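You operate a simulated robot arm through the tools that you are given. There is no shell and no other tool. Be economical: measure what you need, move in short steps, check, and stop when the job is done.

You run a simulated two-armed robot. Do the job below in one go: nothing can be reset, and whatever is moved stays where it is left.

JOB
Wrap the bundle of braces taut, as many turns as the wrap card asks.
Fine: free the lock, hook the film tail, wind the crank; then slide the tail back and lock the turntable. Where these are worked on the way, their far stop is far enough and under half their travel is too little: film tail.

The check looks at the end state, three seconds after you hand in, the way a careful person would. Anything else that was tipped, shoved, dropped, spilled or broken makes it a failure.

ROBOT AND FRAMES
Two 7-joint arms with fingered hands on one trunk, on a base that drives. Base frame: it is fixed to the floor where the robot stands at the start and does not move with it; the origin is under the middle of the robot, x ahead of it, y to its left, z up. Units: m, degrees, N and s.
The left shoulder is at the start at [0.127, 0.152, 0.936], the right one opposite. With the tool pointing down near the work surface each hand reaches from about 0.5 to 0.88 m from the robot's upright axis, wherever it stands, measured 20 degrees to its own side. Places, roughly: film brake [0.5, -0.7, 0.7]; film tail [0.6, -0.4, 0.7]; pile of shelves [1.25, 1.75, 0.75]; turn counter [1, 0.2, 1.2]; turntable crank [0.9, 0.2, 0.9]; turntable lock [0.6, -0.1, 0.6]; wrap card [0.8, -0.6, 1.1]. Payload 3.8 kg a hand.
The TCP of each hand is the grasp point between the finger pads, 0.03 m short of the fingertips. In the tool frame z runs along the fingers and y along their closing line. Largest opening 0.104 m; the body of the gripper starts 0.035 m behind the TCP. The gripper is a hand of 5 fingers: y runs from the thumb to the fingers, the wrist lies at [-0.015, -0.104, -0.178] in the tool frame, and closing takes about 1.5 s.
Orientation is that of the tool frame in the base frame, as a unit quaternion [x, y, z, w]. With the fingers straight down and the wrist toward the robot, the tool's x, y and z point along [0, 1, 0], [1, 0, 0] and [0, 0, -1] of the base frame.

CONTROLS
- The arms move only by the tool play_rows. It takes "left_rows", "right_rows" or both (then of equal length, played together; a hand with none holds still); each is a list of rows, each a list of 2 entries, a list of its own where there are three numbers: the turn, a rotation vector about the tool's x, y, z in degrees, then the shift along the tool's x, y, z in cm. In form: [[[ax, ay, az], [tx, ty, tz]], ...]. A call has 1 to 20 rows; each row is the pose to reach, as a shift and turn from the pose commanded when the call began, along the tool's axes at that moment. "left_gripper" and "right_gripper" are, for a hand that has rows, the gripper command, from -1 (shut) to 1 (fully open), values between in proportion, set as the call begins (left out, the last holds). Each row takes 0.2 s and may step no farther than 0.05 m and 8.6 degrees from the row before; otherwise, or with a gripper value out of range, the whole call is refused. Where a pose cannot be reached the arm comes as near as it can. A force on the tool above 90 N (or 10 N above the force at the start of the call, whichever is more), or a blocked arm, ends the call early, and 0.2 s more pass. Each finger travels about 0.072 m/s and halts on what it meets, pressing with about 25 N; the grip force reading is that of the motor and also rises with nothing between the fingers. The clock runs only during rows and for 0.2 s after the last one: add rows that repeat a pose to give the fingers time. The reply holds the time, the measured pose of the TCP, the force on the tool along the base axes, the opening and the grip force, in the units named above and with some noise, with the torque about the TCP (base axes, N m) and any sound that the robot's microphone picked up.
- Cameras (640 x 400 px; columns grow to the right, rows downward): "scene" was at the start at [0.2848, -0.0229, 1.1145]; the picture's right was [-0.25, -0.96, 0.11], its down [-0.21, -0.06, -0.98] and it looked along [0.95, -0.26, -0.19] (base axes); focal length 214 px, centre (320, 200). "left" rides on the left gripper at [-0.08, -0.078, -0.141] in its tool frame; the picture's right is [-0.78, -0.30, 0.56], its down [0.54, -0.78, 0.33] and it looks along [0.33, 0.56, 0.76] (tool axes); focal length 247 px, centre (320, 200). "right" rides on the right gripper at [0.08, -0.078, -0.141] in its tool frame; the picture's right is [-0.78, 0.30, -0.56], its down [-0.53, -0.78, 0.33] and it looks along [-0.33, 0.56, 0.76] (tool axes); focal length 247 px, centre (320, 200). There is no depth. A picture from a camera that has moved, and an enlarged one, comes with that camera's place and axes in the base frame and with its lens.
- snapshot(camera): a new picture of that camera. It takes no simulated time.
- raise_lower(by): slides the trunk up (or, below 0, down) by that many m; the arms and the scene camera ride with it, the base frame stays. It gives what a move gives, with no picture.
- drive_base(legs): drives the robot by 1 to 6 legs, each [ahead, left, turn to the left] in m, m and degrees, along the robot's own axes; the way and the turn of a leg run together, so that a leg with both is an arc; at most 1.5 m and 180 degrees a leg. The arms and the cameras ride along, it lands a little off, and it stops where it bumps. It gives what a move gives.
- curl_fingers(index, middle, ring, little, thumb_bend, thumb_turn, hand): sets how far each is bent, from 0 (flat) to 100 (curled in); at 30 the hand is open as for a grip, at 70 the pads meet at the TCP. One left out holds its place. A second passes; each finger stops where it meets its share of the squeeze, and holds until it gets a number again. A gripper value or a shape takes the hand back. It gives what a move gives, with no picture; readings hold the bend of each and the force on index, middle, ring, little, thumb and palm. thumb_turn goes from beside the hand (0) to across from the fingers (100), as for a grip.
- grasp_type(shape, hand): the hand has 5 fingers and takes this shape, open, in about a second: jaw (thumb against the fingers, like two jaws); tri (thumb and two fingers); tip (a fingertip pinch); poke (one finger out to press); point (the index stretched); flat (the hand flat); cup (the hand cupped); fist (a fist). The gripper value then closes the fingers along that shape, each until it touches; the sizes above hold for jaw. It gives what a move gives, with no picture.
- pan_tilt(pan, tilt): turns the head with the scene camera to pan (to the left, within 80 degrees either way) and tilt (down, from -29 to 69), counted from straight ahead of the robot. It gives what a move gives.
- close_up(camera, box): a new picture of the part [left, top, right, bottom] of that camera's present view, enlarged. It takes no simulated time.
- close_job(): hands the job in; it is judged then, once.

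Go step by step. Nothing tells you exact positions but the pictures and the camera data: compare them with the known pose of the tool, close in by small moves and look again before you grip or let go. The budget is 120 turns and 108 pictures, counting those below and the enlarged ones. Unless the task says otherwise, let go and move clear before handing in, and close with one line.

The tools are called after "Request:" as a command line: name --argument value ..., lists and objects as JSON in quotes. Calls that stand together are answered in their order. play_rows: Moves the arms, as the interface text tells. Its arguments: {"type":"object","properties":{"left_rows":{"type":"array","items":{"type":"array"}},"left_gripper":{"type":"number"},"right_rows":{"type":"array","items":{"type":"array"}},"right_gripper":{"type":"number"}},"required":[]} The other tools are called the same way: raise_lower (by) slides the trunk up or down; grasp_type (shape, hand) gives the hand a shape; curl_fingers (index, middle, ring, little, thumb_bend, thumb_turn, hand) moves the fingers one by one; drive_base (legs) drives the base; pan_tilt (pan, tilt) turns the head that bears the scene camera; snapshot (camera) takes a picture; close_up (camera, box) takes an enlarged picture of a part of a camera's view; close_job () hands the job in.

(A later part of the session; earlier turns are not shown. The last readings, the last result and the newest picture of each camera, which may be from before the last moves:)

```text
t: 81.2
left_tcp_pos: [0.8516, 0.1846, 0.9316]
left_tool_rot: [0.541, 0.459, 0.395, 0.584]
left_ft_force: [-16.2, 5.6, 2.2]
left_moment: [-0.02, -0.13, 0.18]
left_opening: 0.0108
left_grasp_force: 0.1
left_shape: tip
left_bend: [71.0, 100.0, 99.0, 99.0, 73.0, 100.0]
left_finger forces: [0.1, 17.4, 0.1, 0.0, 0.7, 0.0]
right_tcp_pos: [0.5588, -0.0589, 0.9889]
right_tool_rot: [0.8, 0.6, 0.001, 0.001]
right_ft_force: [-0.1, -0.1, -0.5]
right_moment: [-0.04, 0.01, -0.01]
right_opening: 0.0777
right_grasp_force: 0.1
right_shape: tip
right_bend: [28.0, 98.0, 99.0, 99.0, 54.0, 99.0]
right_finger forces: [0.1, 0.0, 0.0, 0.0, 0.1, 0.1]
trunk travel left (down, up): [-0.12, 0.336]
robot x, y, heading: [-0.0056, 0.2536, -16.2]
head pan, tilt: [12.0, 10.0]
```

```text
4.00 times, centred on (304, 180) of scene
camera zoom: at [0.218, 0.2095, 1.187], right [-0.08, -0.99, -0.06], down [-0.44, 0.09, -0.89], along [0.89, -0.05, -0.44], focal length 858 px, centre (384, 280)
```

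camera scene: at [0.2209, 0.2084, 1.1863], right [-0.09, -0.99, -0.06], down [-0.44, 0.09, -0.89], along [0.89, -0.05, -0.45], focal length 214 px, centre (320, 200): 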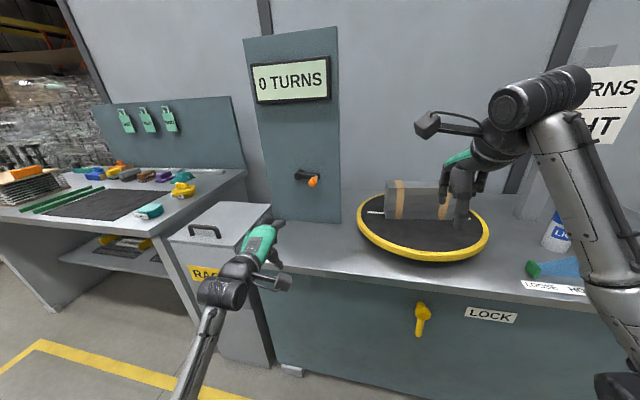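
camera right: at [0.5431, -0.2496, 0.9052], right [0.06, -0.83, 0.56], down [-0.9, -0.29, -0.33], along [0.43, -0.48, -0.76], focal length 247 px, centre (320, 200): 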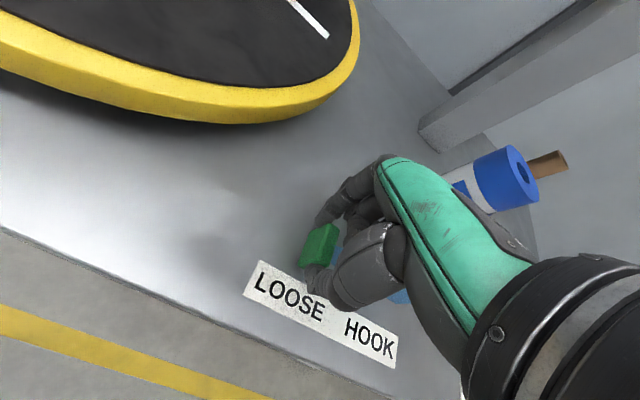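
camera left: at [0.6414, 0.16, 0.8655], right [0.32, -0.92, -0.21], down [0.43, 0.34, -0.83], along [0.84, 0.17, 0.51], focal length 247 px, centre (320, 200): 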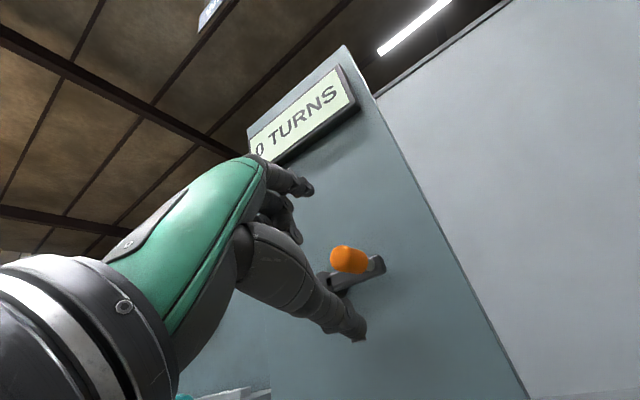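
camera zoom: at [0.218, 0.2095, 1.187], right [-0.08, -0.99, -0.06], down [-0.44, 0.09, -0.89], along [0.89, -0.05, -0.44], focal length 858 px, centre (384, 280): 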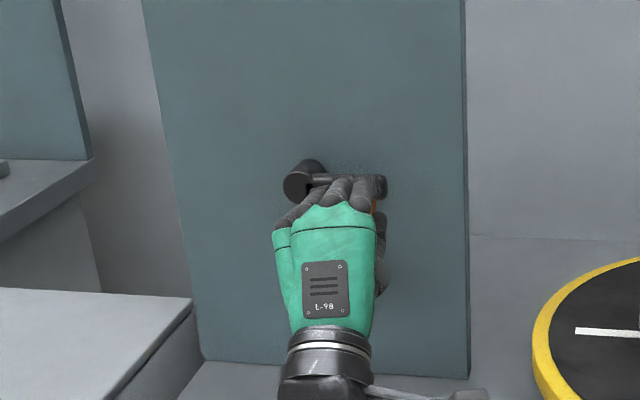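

The curled middle finger bumps the knob end. I'll back off 5 cm, open all the fingers in jaw shape and take the knob again.

Request:
play_rows --left_rows '[[[0, 0, 0], [0, 0, -2]], [[0, 0, 0], [0, 0, -4]], [[0, 0, 0], [0, 0, -6]], [[0, 0, 0], [0, 0, -6]]]' --left_gripper 1

Request:
grasp_type --shape "jaw" --hand "left"

Request:
play_rows --left_rows '[[[0, 0, 0], [0, 0, 2]], [[0, 0, 0], [0, 0, 4]], [[0, 0, 0], [0, 0, 5.8]], [[0, 0, 0], [0, 0, 5.8]]]' --left_gripper 1

Request:
play_rows --left_rows '[[[0, 0, 0], [0, 0, 0]], [[0, 0, 0], [0, 0, 0]], [[0, 0, 0], [0, 0, 0]], [[0, 0, 0], [0, 0, 0]], [[0, 0, 0], [0, 0, 0]], [[0, 0, 0], [0, 0, 0]], [[0, 0, 0], [0, 0, 0]]]' --left_gripper -0.8

Request:
close_up --camera "left" --box '[200, 130, 456, 290]'

```text
t: 82.2
left_tcp_pos: [0.7974, 0.1978, 0.9286]
left_tool_rot: [0.543, 0.459, 0.393, 0.584]
left_ft_force: [-0.3, 0.3, -0.2]
left_moment: [0.01, -0.04, 0.03]
left_opening: 0.1037
left_grasp_force: 0.1
left_shape: tip
left_bend: [30.0, 98.0, 99.0, 99.0, 30.0, 98.0]
left_finger forces: [0.0, 0.0, 0.1, 0.0, 0.0, 0.1]
right_tcp_pos: [0.5608, -0.06, 0.9871]
right_tool_rot: [0.8, 0.6, 0.0, 0.0]
right_ft_force: [-0.6, 0.8, 0.5]
right_moment: [0.02, -0.02, 0.01]
right_opening: 0.0776
right_grasp_force: 0.1
right_shape: tip
right_bend: [28.0, 98.0, 99.0, 99.0, 54.0, 99.0]
right_finger forces: [0.0, 0.0, 0.0, 0.0, 0.1, 0.0]
trunk travel left (down, up): [-0.12, 0.336]
robot x, y, heading: [-0.0012, 0.2558, -16.5]
head pan, tilt: [12.0, 10.0]
```

```text
t: 83.0
left_tcp_pos: [0.7971, 0.1985, 0.9301]
left_tool_rot: [0.542, 0.459, 0.394, 0.583]
left_ft_force: [-0.5, -0.1, 0.2]
left_moment: [0.0, 0.0, -0.01]
left_opening: 0.1035
left_grasp_force: 0.0
left_shape: jaw
left_bend: [30.0, 30.0, 30.0, 30.0, 30.0, 98.0]
left_finger forces: [0.1, 0.0, 0.1, 0.0, 0.1, 0.0]
right_tcp_pos: [0.5617, -0.0596, 0.9873]
right_tool_rot: [0.801, 0.599, 0.0, 0.0]
right_ft_force: [-0.4, 0.4, -0.3]
right_moment: [-0.05, 0.05, 0.0]
right_opening: 0.0779
right_grasp_force: 0.1
right_shape: tip
right_bend: [28.0, 98.0, 99.0, 99.0, 54.0, 99.0]
right_finger forces: [0.0, 0.1, 0.0, 0.1, 0.0, 0.0]
trunk travel left (down, up): [-0.12, 0.336]
robot x, y, heading: [-0.002, 0.2523, -16.1]
head pan, tilt: [12.0, 10.0]
```

```text
t: 84.0
left_tcp_pos: [0.8528, 0.1823, 0.9293]
left_tool_rot: [0.542, 0.458, 0.393, 0.584]
left_ft_force: [0.1, 0.5, -0.1]
left_moment: [-0.02, -0.02, 0.02]
left_opening: 0.1038
left_grasp_force: 0.1
left_shape: jaw
left_bend: [30.0, 30.0, 30.0, 30.0, 30.0, 98.0]
left_finger forces: [0.0, 0.0, 0.1, 0.0, 0.0, 0.1]
right_tcp_pos: [0.561, -0.0602, 0.987]
right_tool_rot: [0.8, 0.6, 0.001, 0.0]
right_ft_force: [0.0, -0.3, -0.3]
right_moment: [0.01, -0.01, -0.02]
right_opening: 0.0778
right_grasp_force: 0.0
right_shape: tip
right_bend: [28.0, 98.0, 99.0, 99.0, 54.0, 99.0]
right_finger forces: [0.0, 0.0, 0.1, 0.1, 0.0, 0.1]
trunk travel left (down, up): [-0.12, 0.336]
robot x, y, heading: [-0.0016, 0.2536, -16.5]
head pan, tilt: [12.0, 10.0]
```

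```text
t: 85.7
left_tcp_pos: [0.8511, 0.1825, 0.9301]
left_tool_rot: [0.541, 0.459, 0.394, 0.584]
left_ft_force: [-1.7, 0.8, 4.9]
left_moment: [0.01, -0.13, 0.03]
left_opening: 0.0112
left_grasp_force: 0.1
left_shape: jaw
left_bend: [72.0, 61.0, 63.0, 61.0, 73.0, 100.0]
left_finger forces: [0.1, 4.2, 0.1, 0.1, 0.1, 0.0]
right_tcp_pos: [0.5604, -0.0596, 0.9858]
right_tool_rot: [0.8, 0.6, 0.0, 0.0]
right_ft_force: [-0.3, 0.0, -0.7]
right_moment: [-0.01, -0.03, 0.02]
right_opening: 0.0778
right_grasp_force: 0.1
right_shape: tip
right_bend: [28.0, 98.0, 99.0, 99.0, 54.0, 99.0]
right_finger forces: [0.0, 0.0, 0.0, 0.0, 0.0, 0.0]
trunk travel left (down, up): [-0.12, 0.336]
robot x, y, heading: [-0.0004, 0.2536, -16.3]
head pan, tilt: [12.0, 10.0]
```

```text
2.50 times, centred on (328, 210) of left
camera zoom: at [0.6918, 0.1365, 0.8622], right [0.32, -0.92, -0.21], down [0.44, 0.34, -0.83], along [0.84, 0.17, 0.51], focal length 617 px, centre (300, 175)
```

zoom: 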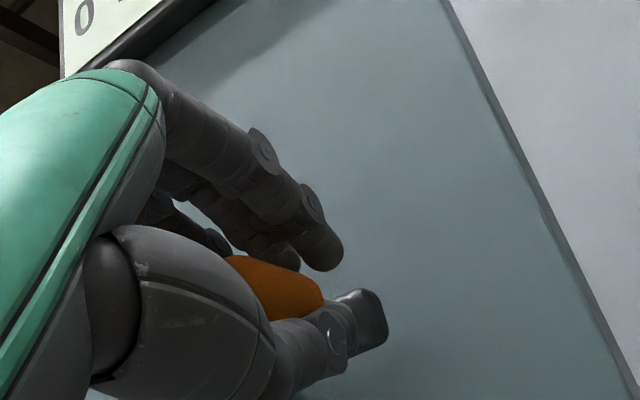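

The knob sits under the middle finger. I'll open, shift left 1.5 cm, and close again.

Request:
play_rows --left_rows '[[[0, 0, 0], [0, 0, 0]], [[0, 0, 0], [0, 0, 0]], [[0, 0, 0], [0, 0, 0]], [[0, 0, 0], [0.8, 0, 0]], [[0, 0, 0], [1.5, 0, 0]], [[0, 0, 0], [1.5, 0, 0]]]' --left_gripper 0.5

Request:
play_rows --left_rows '[[[0, 0, 0], [0, 0, 0]], [[0, 0, 0], [0, 0, 0]], [[0, 0, 0], [0, 0, 0]], [[0, 0, 0], [0, 0, 0]], [[0, 0, 0], [0, 0, 0]], [[0, 0, 0], [0, 0, 0]], [[0, 0, 0], [0, 0, 0]]]' --left_gripper -0.7

Request:
close_up --camera "left" --box '[200, 130, 456, 290]'

```text
t: 87.0
left_tcp_pos: [0.857, 0.1972, 0.9269]
left_tool_rot: [0.542, 0.459, 0.393, 0.584]
left_ft_force: [0.9, -0.3, 0.4]
left_moment: [0.01, 0.0, 0.0]
left_opening: 0.0777
left_grasp_force: 0.1
left_shape: jaw
left_bend: [27.0, 36.0, 33.0, 34.0, 54.0, 99.0]
left_finger forces: [0.0, 0.0, 0.0, 0.1, 0.1, 0.0]
right_tcp_pos: [0.5612, -0.0601, 0.9867]
right_tool_rot: [0.8, 0.6, 0.0, 0.0]
right_ft_force: [-0.4, 0.4, 0.0]
right_moment: [0.0, -0.04, -0.01]
right_opening: 0.0778
right_grasp_force: 0.0
right_shape: tip
right_bend: [28.0, 98.0, 99.0, 99.0, 54.0, 99.0]
right_finger forces: [0.0, 0.1, 0.1, 0.0, 0.0, 0.1]
trunk travel left (down, up): [-0.12, 0.336]
robot x, y, heading: [0.0012, 0.2543, -16.3]
head pan, tilt: [12.0, 10.0]
```

```text
t: 88.7
left_tcp_pos: [0.8581, 0.1967, 0.9278]
left_tool_rot: [0.542, 0.458, 0.393, 0.584]
left_ft_force: [0.1, -0.2, 2.2]
left_moment: [-0.05, -0.05, 0.01]
left_opening: 0.0161
left_grasp_force: 0.0
left_shape: jaw
left_bend: [72.0, 61.0, 60.0, 57.0, 74.0, 100.0]
left_finger forces: [2.3, 0.0, 0.0, 0.1, 0.2, 0.1]
right_tcp_pos: [0.5593, -0.0605, 0.9869]
right_tool_rot: [0.8, 0.6, 0.0, 0.0]
right_ft_force: [1.0, 0.4, -0.4]
right_moment: [-0.02, 0.02, -0.01]
right_opening: 0.0778
right_grasp_force: 0.1
right_shape: tip
right_bend: [28.0, 98.0, 99.0, 99.0, 54.0, 99.0]
right_finger forces: [0.1, 0.1, 0.1, 0.0, 0.1, 0.1]
trunk travel left (down, up): [-0.12, 0.336]
robot x, y, heading: [-0.0046, 0.2553, -16.3]
head pan, tilt: [12.0, 10.0]
```

```text
2.50 times, centred on (328, 210) of left
camera zoom: at [0.6975, 0.1516, 0.8604], right [0.32, -0.92, -0.21], down [0.44, 0.34, -0.83], along [0.84, 0.17, 0.51], focal length 617 px, centre (300, 175)
```

zoom: 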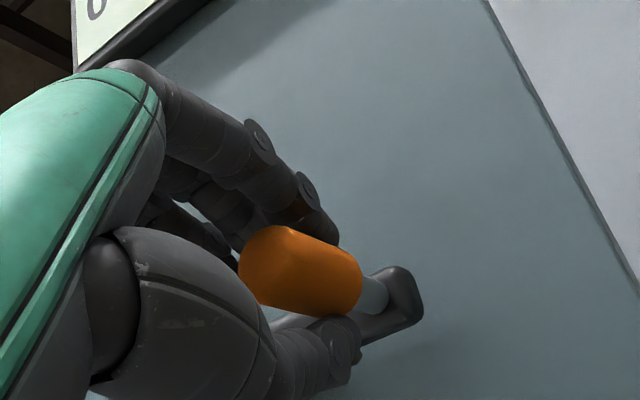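

Request:
play_rows --left_rows '[[[0, 0, 0], [0, 0, 0]], [[0, 0, 0], [0, 0, 0]], [[0, 0, 0], [-0.3, 0.3, 0]], [[0, 0, 0], [-0.6, 0.3, 0]], [[0, 0, 0], [-0.6, 0.3, 0]]]' --left_gripper -0.1

Request:
play_rows --left_rows '[[[0, 0, 0], [0, 0, 0]], [[0, 0, 0], [0, 0, 0]], [[0, 0, 0], [0, 0, 0]], [[0, 0, 0], [0, 0, 0]], [[0, 0, 0], [0, 0, 0]], [[0, 0, 0], [0, 0, 0]], [[0, 0, 0], [0, 0, 0]]]' --left_gripper -1

Request:
close_up --camera "left" --box '[200, 130, 456, 290]'

```text
t: 89.8
left_tcp_pos: [0.8553, 0.1903, 0.9309]
left_tool_rot: [0.543, 0.458, 0.393, 0.584]
left_ft_force: [-0.3, 0.6, -0.8]
left_moment: [-0.02, 0.0, 0.01]
left_opening: 0.0463
left_grasp_force: 0.0
left_shape: jaw
left_bend: [74.0, 47.0, 44.0, 42.0, 71.0, 100.0]
left_finger forces: [0.0, 0.1, 0.0, 0.0, 0.0, 0.0]
right_tcp_pos: [0.5617, -0.0587, 0.9862]
right_tool_rot: [0.8, 0.6, -0.001, -0.001]
right_ft_force: [0.1, -0.4, -0.9]
right_moment: [0.02, -0.03, 0.03]
right_opening: 0.0777
right_grasp_force: 0.1
right_shape: tip
right_bend: [28.0, 98.0, 99.0, 99.0, 54.0, 99.0]
right_finger forces: [0.0, 0.0, 0.0, 0.0, 0.1, 0.0]
trunk travel left (down, up): [-0.12, 0.336]
robot x, y, heading: [-0.0006, 0.2543, -16.3]
head pan, tilt: [12.0, 10.0]
```

```text
t: 91.5
left_tcp_pos: [0.8559, 0.1914, 0.9299]
left_tool_rot: [0.542, 0.459, 0.393, 0.584]
left_ft_force: [0.3, -2.1, -2.5]
left_moment: [-0.02, 0.05, -0.06]
left_opening: 0.015
left_grasp_force: 25.1
left_shape: jaw
left_bend: [72.0, 63.0, 70.0, 70.0, 75.0, 100.0]
left_finger forces: [10.3, 7.3, 0.1, 0.1, 19.9, 0.0]
right_tcp_pos: [0.5616, -0.0606, 0.9865]
right_tool_rot: [0.801, 0.599, 0.0, -0.001]
right_ft_force: [-0.6, -0.1, 0.8]
right_moment: [0.01, 0.02, 0.0]
right_opening: 0.078
right_grasp_force: 0.1
right_shape: tip
right_bend: [28.0, 98.0, 99.0, 99.0, 54.0, 99.0]
right_finger forces: [0.1, 0.0, 0.0, 0.0, 0.1, 0.1]
trunk travel left (down, up): [-0.12, 0.336]
robot x, y, heading: [-0.0022, 0.2571, -16.3]
head pan, tilt: [12.0, 10.0]
```

```text
2.50 times, centred on (328, 210) of left
camera zoom: at [0.6963, 0.1456, 0.8629], right [0.32, -0.92, -0.21], down [0.43, 0.34, -0.83], along [0.84, 0.17, 0.51], focal length 617 px, centre (300, 175)
```

zoom: 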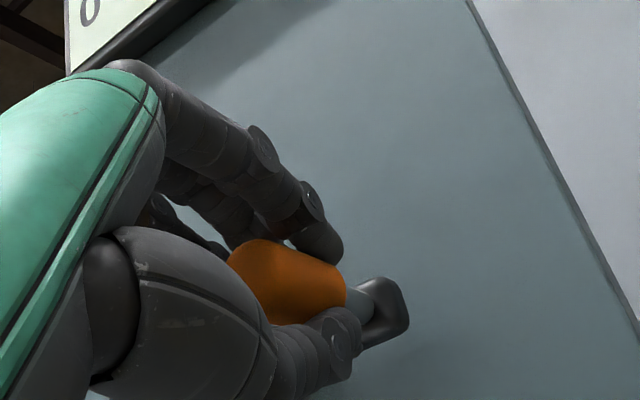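

Good hold. I'll try a small clockwise move, about 25°, to see that the turntable is free.

Request:
play_rows --left_rows '[[[0, 0, 0], [0.15, -0.7, 0]], [[0, 0, 0], [0.35, -1.4, 0]], [[0, 0, 0], [0.6, -2.1, 0]], [[0, 0, 0], [0.97, -2.83, 0]], [[0, 0, 0], [0.97, -2.83, 0]]]'

Request:
snapshot --camera "scene"

```text
t: 92.7
left_tcp_pos: [0.8528, 0.1967, 0.9122]
left_tool_rot: [0.539, 0.454, 0.397, 0.588]
left_ft_force: [4.7, -13.6, 27.9]
left_moment: [0.02, -0.68, -0.25]
left_opening: 0.0138
left_grasp_force: 24.7
left_shape: jaw
left_bend: [45.0, 59.0, 70.0, 70.0, 81.0, 99.0]
left_finger forces: [26.9, 9.7, 0.1, 0.1, 11.0, 0.0]
right_tcp_pos: [0.5578, -0.0618, 0.9886]
right_tool_rot: [0.801, 0.599, 0.001, 0.001]
right_ft_force: [-0.5, 0.0, 0.4]
right_moment: [0.03, -0.02, 0.01]
right_opening: 0.0778
right_grasp_force: 0.2
right_shape: tip
right_bend: [28.0, 98.0, 99.0, 99.0, 54.0, 99.0]
right_finger forces: [0.0, 0.0, 0.1, 0.0, 0.1, 0.1]
trunk travel left (down, up): [-0.12, 0.336]
robot x, y, heading: [-0.0008, 0.2559, -16.5]
head pan, tilt: [12.0, 10.0]
```

```text
25 pictures are left
camera scene: at [0.2166, 0.2064, 1.1873], right [-0.08, -0.99, -0.06], down [-0.44, 0.09, -0.89], along [0.9, -0.05, -0.44], focal length 214 px, centre (320, 200)
```

scene: 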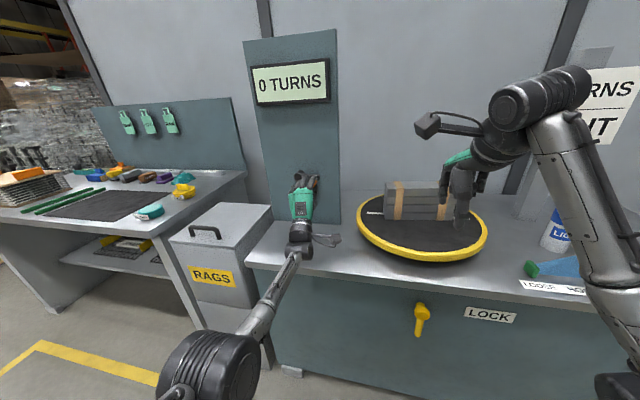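

Clockwise is blocked at 28 N. I'll try counter-clockwise, moving up.

Request:
play_rows --left_rows '[[[0, 0, 0], [-0.6, 1.4, 0]], [[0, 0, 0], [-0.97, 2.83, 0]], [[0, 0, 0], [-0.97, 3.5, 0]], [[0, 0, 0], [-1, 4.2, 0]], [[0, 0, 0], [-0.9, 4.9, 0]], [[0, 0, 0], [-0.6, 5.7, 0]], [[0, 0, 0], [-0.6, 5.7, 0]]]'

Request:
snapshot --camera "scene"

```text
t: 94.2
left_tcp_pos: [0.8546, 0.2003, 0.9594]
left_tool_rot: [0.542, 0.46, 0.393, 0.584]
left_ft_force: [-9.8, 13.3, -8.7]
left_moment: [-0.03, 0.19, 0.27]
left_opening: 0.0162
left_grasp_force: 25.3
left_shape: jaw
left_bend: [72.0, 61.0, 70.0, 70.0, 79.0, 100.0]
left_finger forces: [17.8, 21.8, 0.0, 0.0, 25.8, 0.1]
right_tcp_pos: [0.5623, -0.0584, 0.9858]
right_tool_rot: [0.8, 0.6, -0.001, 0.0]
right_ft_force: [-0.1, -0.9, -0.1]
right_moment: [0.0, -0.02, -0.03]
right_opening: 0.078
right_grasp_force: 0.0
right_shape: tip
right_bend: [28.0, 98.0, 99.0, 99.0, 54.0, 99.0]
right_finger forces: [0.0, 0.0, 0.0, 0.1, 0.0, 0.1]
trunk travel left (down, up): [-0.12, 0.336]
robot x, y, heading: [-0.0055, 0.2519, -16.3]
head pan, tilt: [12.0, 10.0]
```

```text
24 pictures are left
camera scene: at [0.2212, 0.2105, 1.1863], right [-0.08, -0.99, -0.06], down [-0.44, 0.09, -0.89], along [0.89, -0.05, -0.45], focal length 214 px, centre (320, 200)
```

scene: 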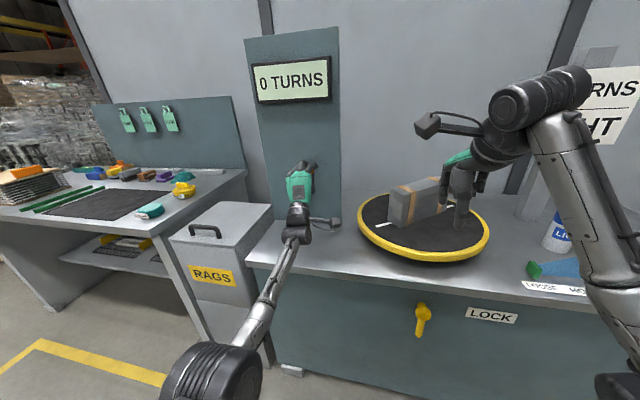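

Counter-clockwise turns the table, so the lock really is free. I'll wind on around the circle.

Request:
play_rows --left_rows '[[[0, 0, 0], [0.77, 1.62, 0]], [[0, 0, 0], [1.92, 3.0, 0]], [[0, 0, 0], [3.41, 4.03, 0]], [[0, 0, 0], [5.1, 4.64, 0]], [[0, 0, 0], [6.89, 4.79, 0]], [[0, 0, 0], [8.67, 4.47, 0]], [[0, 0, 0], [10.3, 3.71, 0]], [[0, 0, 0], [11.67, 2.55, 0]], [[0, 0, 0], [12.7, 1.07, 0]], [[0, 0, 0], [13.31, -0.63, 0]], [[0, 0, 0], [13.31, -0.63, 0]]]'

Request:
snapshot --camera "scene"

```text
t: 96.7
left_tcp_pos: [0.8925, 0.3213, 0.9401]
left_tool_rot: [0.543, 0.458, 0.394, 0.584]
left_ft_force: [5.8, -16.6, -1.9]
left_moment: [0.01, 0.09, -0.23]
left_opening: 0.0136
left_grasp_force: 25.0
left_shape: jaw
left_bend: [72.0, 72.0, 70.0, 70.0, 77.0, 95.0]
left_finger forces: [13.2, 3.0, 0.1, 0.0, 22.6, 0.1]
right_tcp_pos: [0.5623, -0.0607, 0.9857]
right_tool_rot: [0.801, 0.599, 0.0, -0.001]
right_ft_force: [-0.3, 0.8, 0.8]
right_moment: [0.01, 0.03, -0.04]
right_opening: 0.0781
right_grasp_force: 0.1
right_shape: tip
right_bend: [28.0, 98.0, 99.0, 99.0, 54.0, 99.0]
right_finger forces: [0.0, 0.0, 0.0, 0.0, 0.1, 0.0]
trunk travel left (down, up): [-0.12, 0.336]
robot x, y, heading: [0.0044, 0.2519, -16.3]
head pan, tilt: [12.0, 10.0]
```

```text
23 pictures are left
camera scene: at [0.2224, 0.2055, 1.1861], right [-0.08, -0.99, -0.06], down [-0.44, 0.09, -0.89], along [0.89, -0.05, -0.45], focal length 214 px, centre (320, 200)
```

scene: 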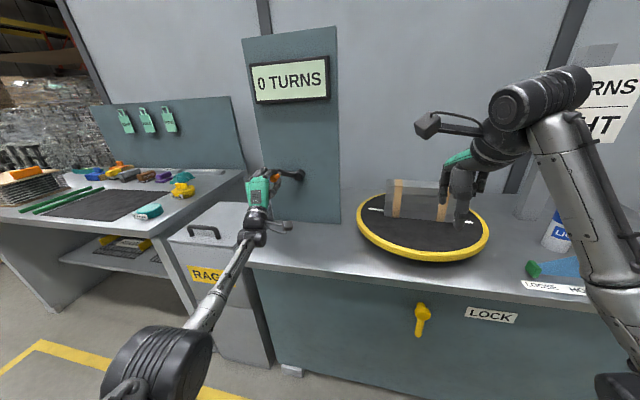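

Half a turn is done. I'll carry on around the lower half with a slightly smaller radius.

Request:
play_rows --left_rows '[[[0, 0, 0], [-0.45, -1.81, 0]], [[0, 0, 0], [-0.75, -3.51, 0]], [[0, 0, 0], [-1.49, -5.07, 0]], [[0, 0, 0], [-2.59, -6.38, 0]], [[0, 0, 0], [-4.01, -7.37, 0]], [[0, 0, 0], [-5.63, -7.95, 0]], [[0, 0, 0], [-7.35, -8.1, 0]], [[0, 0, 0], [-9.04, -7.79, 0]], [[0, 0, 0], [-10.6, -7.06, 0]], [[0, 0, 0], [-11.92, -5.95, 0]], [[0, 0, 0], [-12.91, -4.53, 0]], [[0, 0, 0], [-13.49, -2.91, 0]], [[0, 0, 0], [-13.49, -2.91, 0]]]'

Request:
snapshot --camera "scene"

```text
t: 99.5
left_tcp_pos: [0.8669, 0.1939, 0.924]
left_tool_rot: [0.538, 0.459, 0.395, 0.587]
left_ft_force: [-27.1, 15.5, 1.4]
left_moment: [-0.01, -0.13, 0.17]
left_opening: 0.0164
left_grasp_force: 24.9
left_shape: jaw
left_bend: [73.0, 75.0, 70.0, 70.0, 82.0, 93.0]
left_finger forces: [10.9, 28.5, 0.0, 0.0, 25.0, 0.0]
left hand out of reach, approached as far as the arm can: row 10, 11, 12, 13
right_tcp_pos: [0.5578, -0.0571, 0.9895]
right_tool_rot: [0.8, 0.6, 0.001, 0.003]
right_ft_force: [0.1, 0.3, -0.6]
right_moment: [0.01, 0.03, -0.01]
right_opening: 0.0781
right_grasp_force: 0.1
right_shape: tip
right_bend: [28.0, 98.0, 99.0, 99.0, 54.0, 99.0]
right_finger forces: [0.1, 0.1, 0.0, 0.0, 0.0, 0.0]
trunk travel left (down, up): [-0.12, 0.336]
robot x, y, heading: [-0.0029, 0.2535, -16.3]
head pan, tilt: [12.0, 10.0]
```

```text
22 pictures are left
camera scene: at [0.2164, 0.2111, 1.1876], right [-0.08, -0.99, -0.06], down [-0.44, 0.09, -0.9], along [0.9, -0.05, -0.44], focal length 214 px, centre (320, 200)
```

scene: 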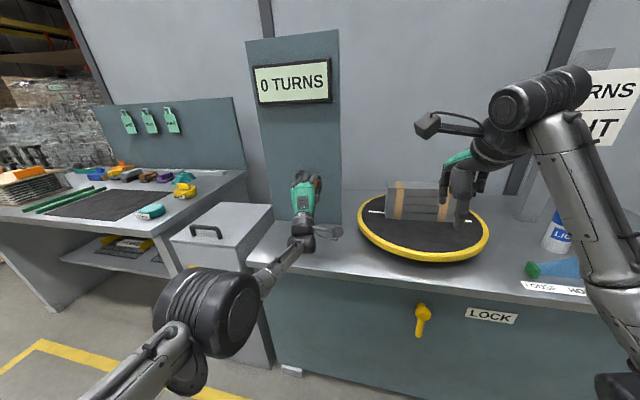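

Nearly one turn is done. I'll go on through the top half of the second turn, easing the forward pressure.

Request:
play_rows --left_rows '[[[0, 0, 0], [-0.14, 1.72, -0.4]], [[0, 0, 0], [0.16, 3.41, -0.8]], [[0, 0, 0], [0.89, 4.97, -0.8]], [[0, 0, 0], [2.0, 6.29, -0.8]], [[0, 0, 0], [3.42, 7.27, -0.8]], [[0, 0, 0], [5.04, 7.86, -0.8]], [[0, 0, 0], [6.76, 8.0, -0.8]], [[0, 0, 0], [8.45, 7.7, -0.8]], [[0, 0, 0], [10.01, 6.96, -0.8]], [[0, 0, 0], [11.33, 5.85, -0.8]], [[0, 0, 0], [12.31, 4.44, -0.8]], [[0, 0, 0], [12.9, 2.82, -0.8]], [[0, 0, 0], [12.9, 2.82, -0.8]]]'

Request:
snapshot --camera "scene"

```text
t: 102.2
left_tcp_pos: [0.9114, 0.3168, 0.9206]
left_tool_rot: [0.544, 0.463, 0.391, 0.58]
left_ft_force: [46.3, 1.7, -2.7]
left_moment: [-0.04, 0.26, 0.23]
left_opening: 0.0098
left_grasp_force: 25.2
left_shape: jaw
left_bend: [71.0, 72.0, 70.0, 70.0, 77.0, 100.0]
left_finger forces: [16.4, 9.1, 0.0, 0.1, 23.3, 0.1]
left hand out of reach, approached as far as the arm can: row 1, 2, 3, 4, 5, 6, 7, 8, 9, 10, 11, 12, 13
right_tcp_pos: [0.5686, -0.0592, 0.9821]
right_tool_rot: [0.801, 0.598, -0.003, -0.001]
right_ft_force: [0.7, -0.4, 0.8]
right_moment: [0.01, 0.01, 0.0]
right_opening: 0.0779
right_grasp_force: 0.0
right_shape: tip
right_bend: [28.0, 98.0, 99.0, 99.0, 54.0, 99.0]
right_finger forces: [0.0, 0.0, 0.0, 0.0, 0.1, 0.1]
trunk travel left (down, up): [-0.12, 0.336]
robot x, y, heading: [-0.0022, 0.2515, -16.5]
head pan, tilt: [12.0, 10.0]
```

```text
21 pictures are left
camera scene: at [0.2294, 0.2087, 1.1844], right [-0.09, -0.99, -0.06], down [-0.45, 0.09, -0.89], along [0.89, -0.05, -0.45], focal length 214 px, centre (320, 200)
```

scene: 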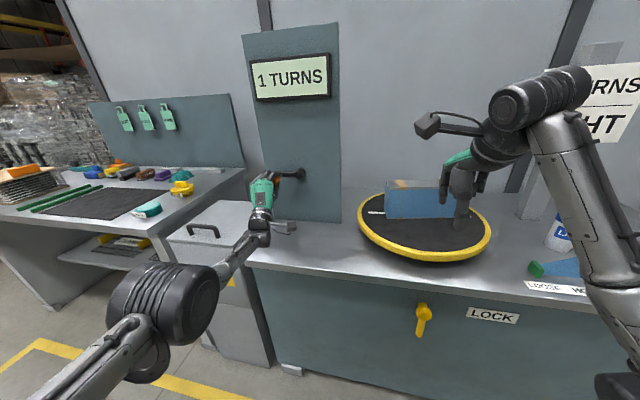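

The counter reads 1 turn and the film is wrapping the bundle, so the tail was hooked. I'll do the lower half of the second turn.

Request:
play_rows --left_rows '[[[0, 0, 0], [0.14, -1.72, 0.4]], [[0, 0, 0], [-0.16, -3.41, 0.8]], [[0, 0, 0], [-0.89, -4.97, 0.8]], [[0, 0, 0], [-2.0, -6.29, 0.8]], [[0, 0, 0], [-3.42, -7.27, 0.8]], [[0, 0, 0], [-5.04, -7.86, 0.8]], [[0, 0, 0], [-6.76, -8.0, 0.8]], [[0, 0, 0], [-8.45, -7.7, 0.8]], [[0, 0, 0], [-10.01, -6.96, 0.8]], [[0, 0, 0], [-11.33, -5.85, 0.8]], [[0, 0, 0], [-12.31, -4.44, 0.8]], [[0, 0, 0], [-12.9, -2.82, 0.8]], [[0, 0, 0], [-12.9, -2.82, 0.8]]]'

Request:
snapshot --camera "scene"

```text
t: 105.0
left_tcp_pos: [0.8706, 0.2074, 0.9193]
left_tool_rot: [0.536, 0.464, 0.396, 0.583]
left_ft_force: [-8.3, 45.0, 0.2]
left_moment: [-0.34, -0.03, 0.53]
left_opening: 0.0127
left_grasp_force: 25.3
left_shape: jaw
left_bend: [74.0, 72.0, 70.0, 70.0, 81.0, 100.0]
left_finger forces: [51.8, 0.1, 0.0, 0.0, 0.0, 0.1]
left hand out of reach, approached as far as the arm can: row 1, 2, 3, 4, 5, 6, 7, 8, 9, 10, 11, 12, 13
right_tcp_pos: [0.561, -0.0498, 0.9892]
right_tool_rot: [0.799, 0.601, -0.001, 0.003]
right_ft_force: [-0.4, -0.5, 0.2]
right_moment: [0.0, -0.03, -0.05]
right_opening: 0.078
right_grasp_force: 0.0
right_shape: tip
right_bend: [28.0, 98.0, 99.0, 99.0, 54.0, 99.0]
right_finger forces: [0.1, 0.1, 0.0, 0.0, 0.1, 0.0]
trunk travel left (down, up): [-0.12, 0.336]
robot x, y, heading: [-0.005, 0.258, -16.0]
head pan, tilt: [12.0, 10.0]
```

```text
20 pictures are left
camera scene: at [0.22, 0.2171, 1.1869], right [-0.08, -1.0, -0.05], down [-0.44, 0.08, -0.89], along [0.89, -0.05, -0.44], focal length 214 px, centre (320, 200)
```

scene: 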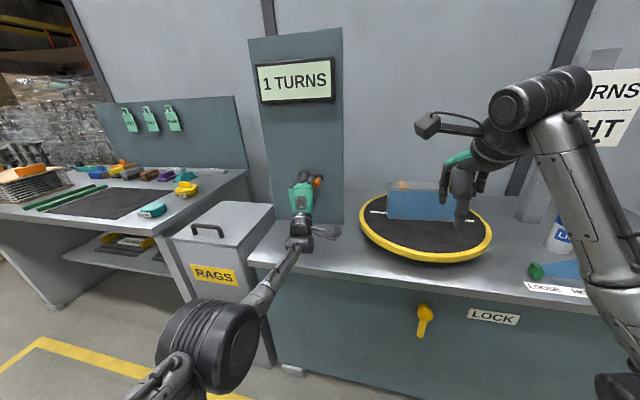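

The hand seems to have lost its grip on the knob, with the index pressing sideways. I'll take a closer look.

Request:
close_up --camera "left" --box '[200, 110, 488, 290]'

Request:
close_up --camera "scene" --box '[224, 130, 384, 230]'

```text
2.22 times, centred on (344, 200) of left
camera zoom: at [0.713, 0.1582, 0.8524], right [0.33, -0.92, -0.21], down [0.43, 0.34, -0.84], along [0.84, 0.19, 0.51], focal length 549 px, centre (267, 200)
```

zoom: 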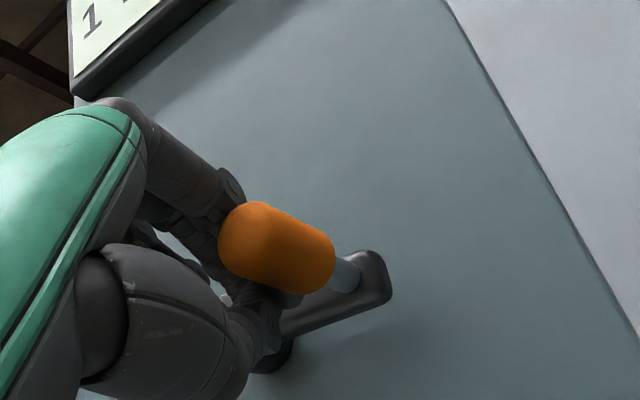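

```text
4.00 times, centred on (304, 180) of scene
camera zoom: at [0.22, 0.2171, 1.1869], right [-0.08, -1.0, -0.05], down [-0.44, 0.08, -0.89], along [0.89, -0.05, -0.44], focal length 858 px, centre (384, 280)
```

zoom: 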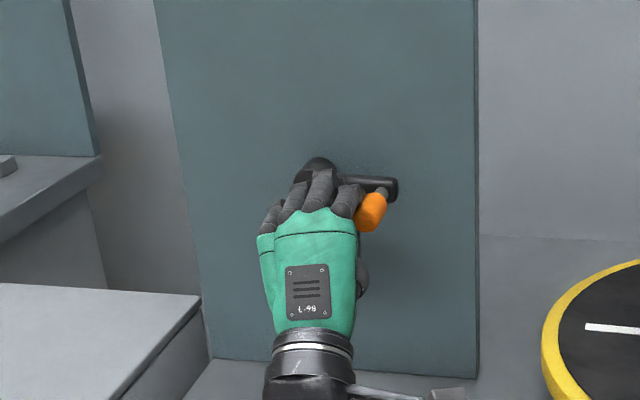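

The crank is almost back at the two-turn mark, but the knob slipped out past the index finger. I'll open, back off, and measure before regripping.

Request:
play_rows --left_rows '[[[0, 0, 0], [1.5, 0, 0]], [[0, 0, 0], [2, 0, 0]], [[0, 0, 0], [2, 0, 0]], [[0, 0, 0], [2, 0, 0]], [[0, 0, 0], [2, 0, 0]], [[0, 0, 0], [2, 0, -3]], [[0, 0, 0], [2, 0, -6]], [[0, 0, 0], [2, 0, -9]], [[0, 0, 0], [2, 0, -9]]]' --left_gripper 1

Request:
snapshot --camera "left"

```text
t: 107.0
left_tcp_pos: [0.7881, 0.2328, 0.9168]
left_tool_rot: [0.542, 0.459, 0.394, 0.583]
left_ft_force: [0.1, -0.3, -0.5]
left_moment: [0.03, 0.0, 0.01]
left_opening: 0.1037
left_grasp_force: 0.1
left_shape: jaw
left_bend: [30.0, 30.0, 30.0, 30.0, 30.0, 98.0]
left_finger forces: [0.0, 0.0, 0.0, 0.0, 0.0, 0.0]
right_tcp_pos: [0.5606, -0.0599, 0.9862]
right_tool_rot: [0.8, 0.6, 0.0, 0.0]
right_ft_force: [-0.1, -0.8, 0.6]
right_moment: [0.0, -0.02, 0.03]
right_opening: 0.0778
right_grasp_force: 0.1
right_shape: tip
right_bend: [28.0, 98.0, 99.0, 99.0, 54.0, 99.0]
right_finger forces: [0.0, 0.0, 0.0, 0.0, 0.1, 0.0]
trunk travel left (down, up): [-0.12, 0.336]
robot x, y, heading: [-0.0028, 0.2519, -16.3]
head pan, tilt: [12.0, 10.0]
```

```text
17 pictures are left
camera left: at [0.6283, 0.1877, 0.8498], right [0.32, -0.92, -0.22], down [0.43, 0.34, -0.83], along [0.84, 0.17, 0.51], focal length 247 px, centre (320, 200)
```

left: 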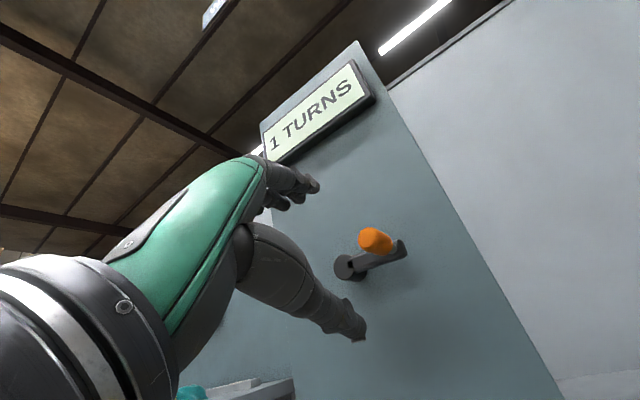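

Request:
play_rows --left_rows '[[[0, 0, 0], [-1.3, 0.9, 0]], [[0, 0, 0], [-2.4, 0.9, 1]], [[0, 0, 0], [-2.4, 0.9, 3.5]], [[0, 0, 0], [-2.4, 0.9, 6]], [[0, 0, 0], [-2.4, 0.9, 7.6]], [[0, 0, 0], [-2.4, 0.9, 7.6]]]'

Request:
play_rows --left_rows '[[[0, 0, 0], [0, 0, 0]], [[0, 0, 0], [0, 0, 0]], [[0, 0, 0], [0, 0, 0]], [[0, 0, 0], [0, 0, 0]], [[0, 0, 0], [0, 0, 0]], [[0, 0, 0], [0, 0, 0]], [[0, 0, 0], [0, 0, 0]], [[0, 0, 0], [0, 0, 0]]]' --left_gripper -1

Request:
close_up --camera "left" --box '[200, 110, 488, 290]'

```text
t: 108.5
left_tcp_pos: [0.8545, 0.1909, 0.929]
left_tool_rot: [0.541, 0.46, 0.393, 0.584]
left_ft_force: [0.0, 0.9, 1.1]
left_moment: [0.03, -0.01, 0.0]
left_opening: 0.1037
left_grasp_force: 0.1
left_shape: jaw
left_bend: [30.0, 30.0, 30.0, 30.0, 30.0, 98.0]
left_finger forces: [0.0, 0.1, 0.1, 0.1, 0.1, 0.1]
right_tcp_pos: [0.5609, -0.0608, 0.9863]
right_tool_rot: [0.8, 0.6, 0.0, 0.0]
right_ft_force: [-0.2, 0.0, 0.7]
right_moment: [-0.03, -0.01, 0.03]
right_opening: 0.0778
right_grasp_force: 0.1
right_shape: tip
right_bend: [28.0, 98.0, 99.0, 99.0, 54.0, 99.0]
right_finger forces: [0.1, 0.0, 0.1, 0.1, 0.0, 0.0]
trunk travel left (down, up): [-0.12, 0.336]
robot x, y, heading: [-0.0024, 0.2559, -16.2]
head pan, tilt: [12.0, 10.0]
```

```text
t: 110.2
left_tcp_pos: [0.8539, 0.1904, 0.929]
left_tool_rot: [0.542, 0.459, 0.393, 0.584]
left_ft_force: [0.1, -1.7, -2.9]
left_moment: [0.0, 0.0, -0.06]
left_opening: 0.0139
left_grasp_force: 24.7
left_shape: jaw
left_bend: [72.0, 63.0, 70.0, 70.0, 75.0, 100.0]
left_finger forces: [10.4, 7.7, 0.1, 0.0, 21.3, 0.0]
right_tcp_pos: [0.5622, -0.0595, 0.9858]
right_tool_rot: [0.801, 0.599, -0.001, -0.001]
right_ft_force: [0.5, 0.3, -0.2]
right_moment: [-0.02, -0.02, -0.03]
right_opening: 0.0778
right_grasp_force: 0.0
right_shape: tip
right_bend: [28.0, 98.0, 99.0, 99.0, 54.0, 99.0]
right_finger forces: [0.0, 0.1, 0.0, 0.0, 0.1, 0.1]
trunk travel left (down, up): [-0.12, 0.336]
robot x, y, heading: [-0.0041, 0.254, -16.3]
head pan, tilt: [12.0, 10.0]
```

```text
2.22 times, centred on (344, 200) of left
camera zoom: at [0.6952, 0.1447, 0.861], right [0.32, -0.92, -0.22], down [0.43, 0.34, -0.83], along [0.84, 0.17, 0.51], focal length 549 px, centre (267, 200)
```

zoom: 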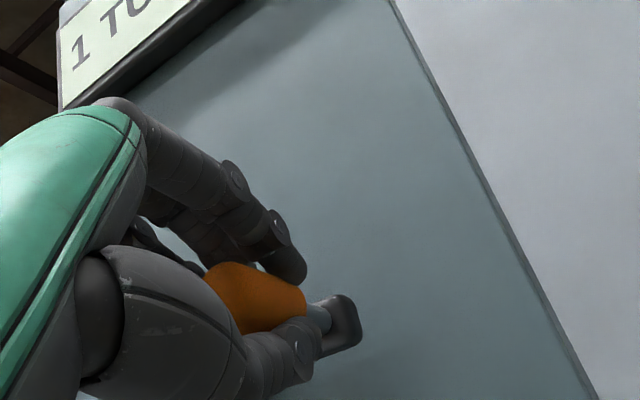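

Gripped as before. I'll nudge it up a few degrees.

Request:
play_rows --left_rows '[[[0, 0, 0], [0, 0.5, 0]], [[0, 0, 0], [-0.05, 1, 0]], [[0, 0, 0], [-0.05, 1.2, 0]], [[0, 0, 0], [-0.05, 1.2, 0]]]'

Request:
snapshot --camera "scene"

```text
t: 111.2
left_tcp_pos: [0.8569, 0.1912, 0.9421]
left_tool_rot: [0.542, 0.458, 0.393, 0.585]
left_ft_force: [-4.9, -0.8, -2.0]
left_moment: [-0.01, 0.04, 0.01]
left_opening: 0.014
left_grasp_force: 25.2
left_shape: jaw
left_bend: [72.0, 63.0, 70.0, 70.0, 75.0, 100.0]
left_finger forces: [11.5, 8.3, 0.0, 0.1, 21.6, 0.0]
right_tcp_pos: [0.5609, -0.0599, 0.9869]
right_tool_rot: [0.8, 0.6, -0.001, 0.0]
right_ft_force: [-0.6, -0.1, 0.4]
right_moment: [0.0, -0.01, 0.04]
right_opening: 0.0777
right_grasp_force: 0.2
right_shape: tip
right_bend: [28.0, 98.0, 99.0, 99.0, 54.0, 99.0]
right_finger forces: [0.1, 0.0, 0.0, 0.0, 0.0, 0.0]
trunk travel left (down, up): [-0.12, 0.336]
robot x, y, heading: [-0.0006, 0.2524, -16.5]
head pan, tilt: [12.0, 10.0]
```

```text
15 pictures are left
camera scene: at [0.2205, 0.2083, 1.1864], right [-0.08, -0.99, -0.06], down [-0.44, 0.09, -0.89], along [0.89, -0.05, -0.45], focal length 214 px, centre (320, 200)
```

scene: 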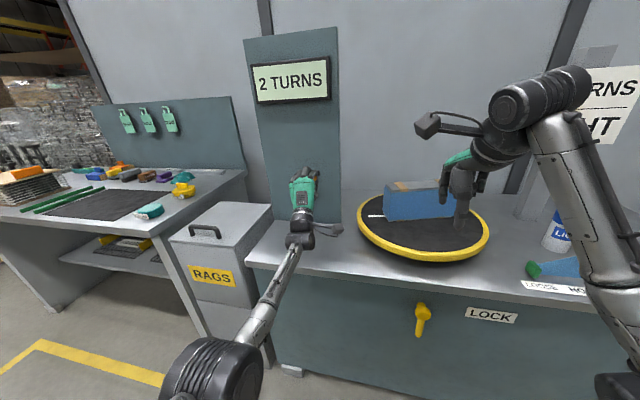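

The counter shows 2 TURNS. I'll open and draw the left hand straight back.

Request:
play_rows --left_rows '[[[0, 0, 0], [0, 0, 0]], [[0, 0, 0], [0, 0, 0]], [[0, 0, 0], [0, 0, 0]], [[0, 0, 0], [0, 0, 0]], [[0, 0, 0], [0, 0, 0]], [[0, 0, 0], [0, 0, 0]], [[0, 0, 0], [0, 0, -3]], [[0, 0, 0], [0, 0, -7]], [[0, 0, 0], [0, 0, -11]], [[0, 0, 0], [0, 0, -15]], [[0, 0, 0], [0, 0, -19]], [[0, 0, 0], [0, 0, -19]]]' --left_gripper 1

Request:
drive_base --legs '[[-0.04, 0, 0], [0, -0.3, 0]]'

Request:
pan_tilt --pan -10 --tilt 25

Request:
snapshot --camera "scene"

```text
t: 113.8
left_tcp_pos: [0.6731, 0.2433, 0.9437]
left_tool_rot: [0.543, 0.458, 0.393, 0.584]
left_ft_force: [-1.1, -0.2, -0.1]
left_moment: [0.01, -0.01, 0.02]
left_opening: 0.1039
left_grasp_force: 0.1
left_shape: jaw
left_bend: [30.0, 30.0, 30.0, 30.0, 30.0, 98.0]
left_finger forces: [0.0, 0.0, 0.0, 0.1, 0.0, 0.0]
right_tcp_pos: [0.5614, -0.06, 0.9853]
right_tool_rot: [0.8, 0.599, -0.001, -0.001]
right_ft_force: [-0.3, 0.7, 0.3]
right_moment: [0.01, 0.0, 0.02]
right_opening: 0.0778
right_grasp_force: 0.1
right_shape: tip
right_bend: [28.0, 98.0, 99.0, 99.0, 54.0, 99.0]
right_finger forces: [0.0, 0.1, 0.0, 0.0, 0.0, 0.0]
trunk travel left (down, up): [-0.12, 0.336]
robot x, y, heading: [-0.002, 0.25, -16.6]
head pan, tilt: [12.0, 10.0]
```

```text
t: 116.4
left_tcp_pos: [0.5474, -0.0417, 0.9437]
left_tool_rot: [0.544, 0.456, 0.392, 0.585]
left_ft_force: [-0.3, -1.0, 0.1]
left_moment: [-0.03, 0.02, -0.03]
left_opening: 0.1039
left_grasp_force: 0.0
left_shape: jaw
left_bend: [30.0, 30.0, 30.0, 30.0, 30.0, 98.0]
left_finger forces: [0.0, 0.1, 0.2, 0.1, 0.0, 0.0]
right_tcp_pos: [0.4332, -0.3434, 0.9859]
right_tool_rot: [0.803, 0.596, 0.0, 0.0]
right_ft_force: [-0.4, 0.0, -0.1]
right_moment: [0.0, -0.02, -0.01]
right_opening: 0.0778
right_grasp_force: 0.1
right_shape: tip
right_bend: [28.0, 98.0, 99.0, 99.0, 54.0, 99.0]
right_finger forces: [0.1, 0.0, 0.1, 0.0, 0.1, 0.1]
trunk travel left (down, up): [-0.12, 0.336]
robot x, y, heading: [-0.1304, -0.0212, -17.1]
head pan, tilt: [12.0, 10.0]
```

```text
t: 117.2
left_tcp_pos: [0.5465, -0.0401, 0.943]
left_tool_rot: [0.543, 0.458, 0.392, 0.585]
left_ft_force: [0.0, 0.1, -0.3]
left_moment: [-0.01, 0.01, -0.03]
left_opening: 0.1037
left_grasp_force: 0.0
left_shape: jaw
left_bend: [30.0, 30.0, 30.0, 30.0, 30.0, 98.0]
left_finger forces: [0.0, 0.1, 0.1, 0.1, 0.0, 0.0]
right_tcp_pos: [0.4339, -0.3411, 0.9871]
right_tool_rot: [0.802, 0.597, 0.0, 0.0]
right_ft_force: [0.3, 0.8, -0.1]
right_moment: [-0.03, 0.0, -0.03]
right_opening: 0.0778
right_grasp_force: 0.0
right_shape: tip
right_bend: [28.0, 98.0, 99.0, 99.0, 54.0, 99.0]
right_finger forces: [0.0, 0.0, 0.0, 0.1, 0.0, 0.0]
trunk travel left (down, up): [-0.12, 0.336]
robot x, y, heading: [-0.1285, -0.0221, -16.9]
head pan, tilt: [-10.0, 25.0]
```

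```text
14 pictures are left
camera scene: at [0.0789, -0.1027, 1.1631], right [-0.44, -0.9, 0.05], down [-0.61, 0.26, -0.75], along [0.66, -0.36, -0.66], focal length 214 px, centre (320, 200)
```

scene: 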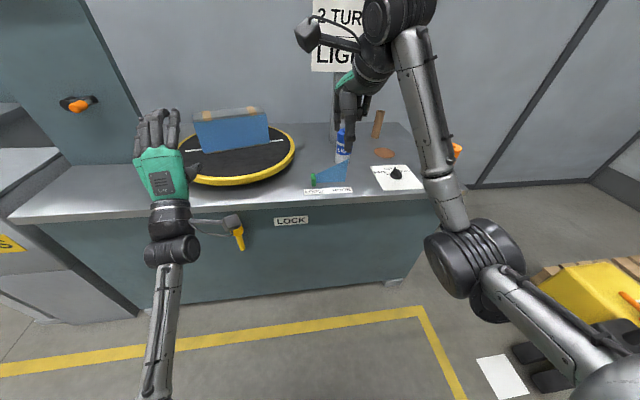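

Request:
play_rows --right_rows '[[[0, 0, 0], [1, 4, 0]], [[0, 0, 0], [2, 8, 0]], [[0, 0, 0], [3, 12, 0]], [[0, 0, 0], [3.8, 15.6, 0]], [[0, 0, 0], [3.8, 15.6, 4.5]], [[0, 0, 0], [3.8, 15.6, 9]], [[0, 0, 0], [3.8, 15.6, 13.5]], [[0, 0, 0], [3.8, 15.6, 17]], [[0, 0, 0], [3.8, 15.6, 17]]]' --right_gripper 0.5

Request:
snapshot --camera "right"

```text
t: 119.2
left_tcp_pos: [0.5473, -0.04, 0.9431]
left_tool_rot: [0.543, 0.457, 0.391, 0.585]
left_ft_force: [0.6, 0.5, 0.1]
left_moment: [0.02, 0.01, 0.02]
left_opening: 0.1038
left_grasp_force: 0.1
left_shape: jaw
left_bend: [30.0, 30.0, 30.0, 30.0, 30.0, 98.0]
left_finger forces: [0.0, 0.0, 0.1, 0.0, 0.0, 0.0]
right_tcp_pos: [0.5929, -0.3489, 0.817]
right_tool_rot: [0.803, 0.596, 0.0, 0.0]
right_ft_force: [-1.1, 0.5, -0.6]
right_moment: [-0.01, 0.0, 0.02]
right_opening: 0.0777
right_grasp_force: 0.0
right_shape: tip
right_bend: [28.0, 98.0, 99.0, 99.0, 54.0, 99.0]
right_finger forces: [0.1, 0.0, 0.0, 0.0, 0.0, 0.1]
trunk travel left (down, up): [-0.12, 0.336]
robot x, y, heading: [-0.1269, -0.0239, -16.7]
head pan, tilt: [-10.0, 25.0]
```

```text
13 pictures are left
camera right: at [0.5424, -0.2512, 0.9566], right [0.06, -0.83, 0.56], down [-0.9, -0.29, -0.33], along [0.44, -0.48, -0.76], focal length 247 px, centre (320, 200)
```

right: 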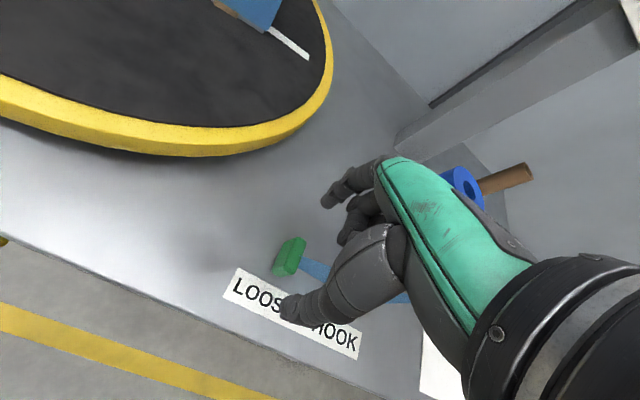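

Same alignment as before. I'll descend, close, and slide the tail back right to its stop.

Request:
play_rows --right_rows '[[[0, 0, 0], [0, 0, 2]], [[0, 0, 0], [0, 0, 4]], [[0, 0, 0], [0, 0, 5.1]], [[0, 0, 0], [0, 0, 5.1]]]'

Request:
play_rows --right_rows '[[[0, 0, 0], [0, 0, 0]], [[0, 0, 0], [0, 0, 0]], [[0, 0, 0], [0, 0, 0]], [[0, 0, 0], [0, 0, 0]], [[0, 0, 0], [0, 0, 0]], [[0, 0, 0], [0, 0, 0]], [[0, 0, 0], [0, 0, 0]], [[0, 0, 0], [-1.3, 0, 0]], [[0, 0, 0], [-2.6, 0, 0]], [[0, 0, 0], [-3.9, 0, 0]], [[0, 0, 0], [-5.2, 0, 0]], [[0, 0, 0], [-6.5, 0, 0]], [[0, 0, 0], [-7.8, 0, 0]], [[0, 0, 0], [-9.1, 0, 0]], [[0, 0, 0], [-10.3, 0, 0]], [[0, 0, 0], [-11, 0, 0]], [[0, 0, 0], [-11, 0, 0]]]' --right_gripper -0.8

Request:
snapshot --camera "right"

```text
t: 120.2
left_tcp_pos: [0.5479, -0.0401, 0.9434]
left_tool_rot: [0.543, 0.457, 0.391, 0.585]
left_ft_force: [-0.9, 0.0, 0.3]
left_moment: [-0.03, 0.0, 0.02]
left_opening: 0.1037
left_grasp_force: 0.0
left_shape: jaw
left_bend: [30.0, 30.0, 30.0, 30.0, 30.0, 98.0]
left_finger forces: [0.0, 0.0, 0.0, 0.0, 0.0, 0.0]
right_tcp_pos: [0.5936, -0.3493, 0.7649]
right_tool_rot: [0.803, 0.596, 0.0, -0.001]
right_ft_force: [0.0, -0.5, 0.2]
right_moment: [0.02, 0.04, 0.0]
right_opening: 0.0773
right_grasp_force: 0.0
right_shape: tip
right_bend: [28.0, 98.0, 99.0, 99.0, 54.0, 99.0]
right_finger forces: [0.0, 0.0, 0.0, 0.0, 0.1, 0.1]
trunk travel left (down, up): [-0.12, 0.336]
robot x, y, heading: [-0.125, -0.0237, -16.8]
head pan, tilt: [-10.0, 25.0]
```

```text
t: 123.8
left_tcp_pos: [0.5488, -0.0364, 0.9421]
left_tool_rot: [0.543, 0.458, 0.39, 0.586]
left_ft_force: [-0.2, -0.7, -0.7]
left_moment: [-0.02, -0.03, 0.0]
left_opening: 0.1038
left_grasp_force: 0.1
left_shape: jaw
left_bend: [30.0, 30.0, 30.0, 30.0, 30.0, 98.0]
left_finger forces: [0.0, 0.0, 0.1, 0.0, 0.1, 0.0]
right_tcp_pos: [0.5655, -0.448, 0.7669]
right_tool_rot: [0.801, 0.599, 0.001, 0.0]
right_ft_force: [7.1, 28.1, -3.6]
right_moment: [0.55, -0.19, 0.28]
right_opening: 0.0312
right_grasp_force: 25.2
right_shape: tip
right_bend: [74.0, 100.0, 100.0, 100.0, 74.0, 96.0]
right_finger forces: [22.5, 0.0, 0.0, 0.1, 24.0, 0.1]
trunk travel left (down, up): [-0.12, 0.336]
robot x, y, heading: [-0.1274, -0.0232, -16.6]
head pan, tilt: [-10.0, 25.0]
```

```text
12 pictures are left
camera right: at [0.5136, -0.3505, 0.9066], right [0.06, -0.83, 0.55], down [-0.9, -0.29, -0.33], along [0.44, -0.47, -0.76], focal length 247 px, centre (320, 200)
```

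right: 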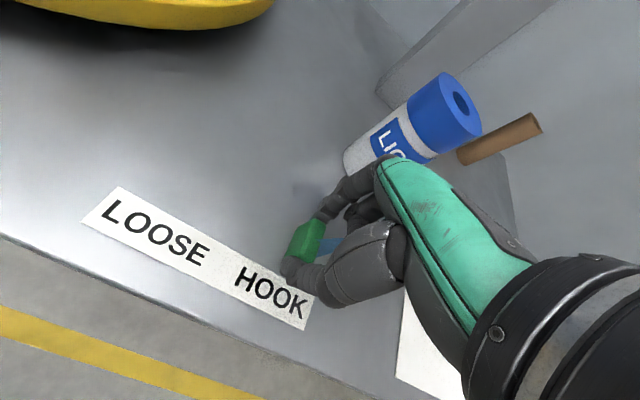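

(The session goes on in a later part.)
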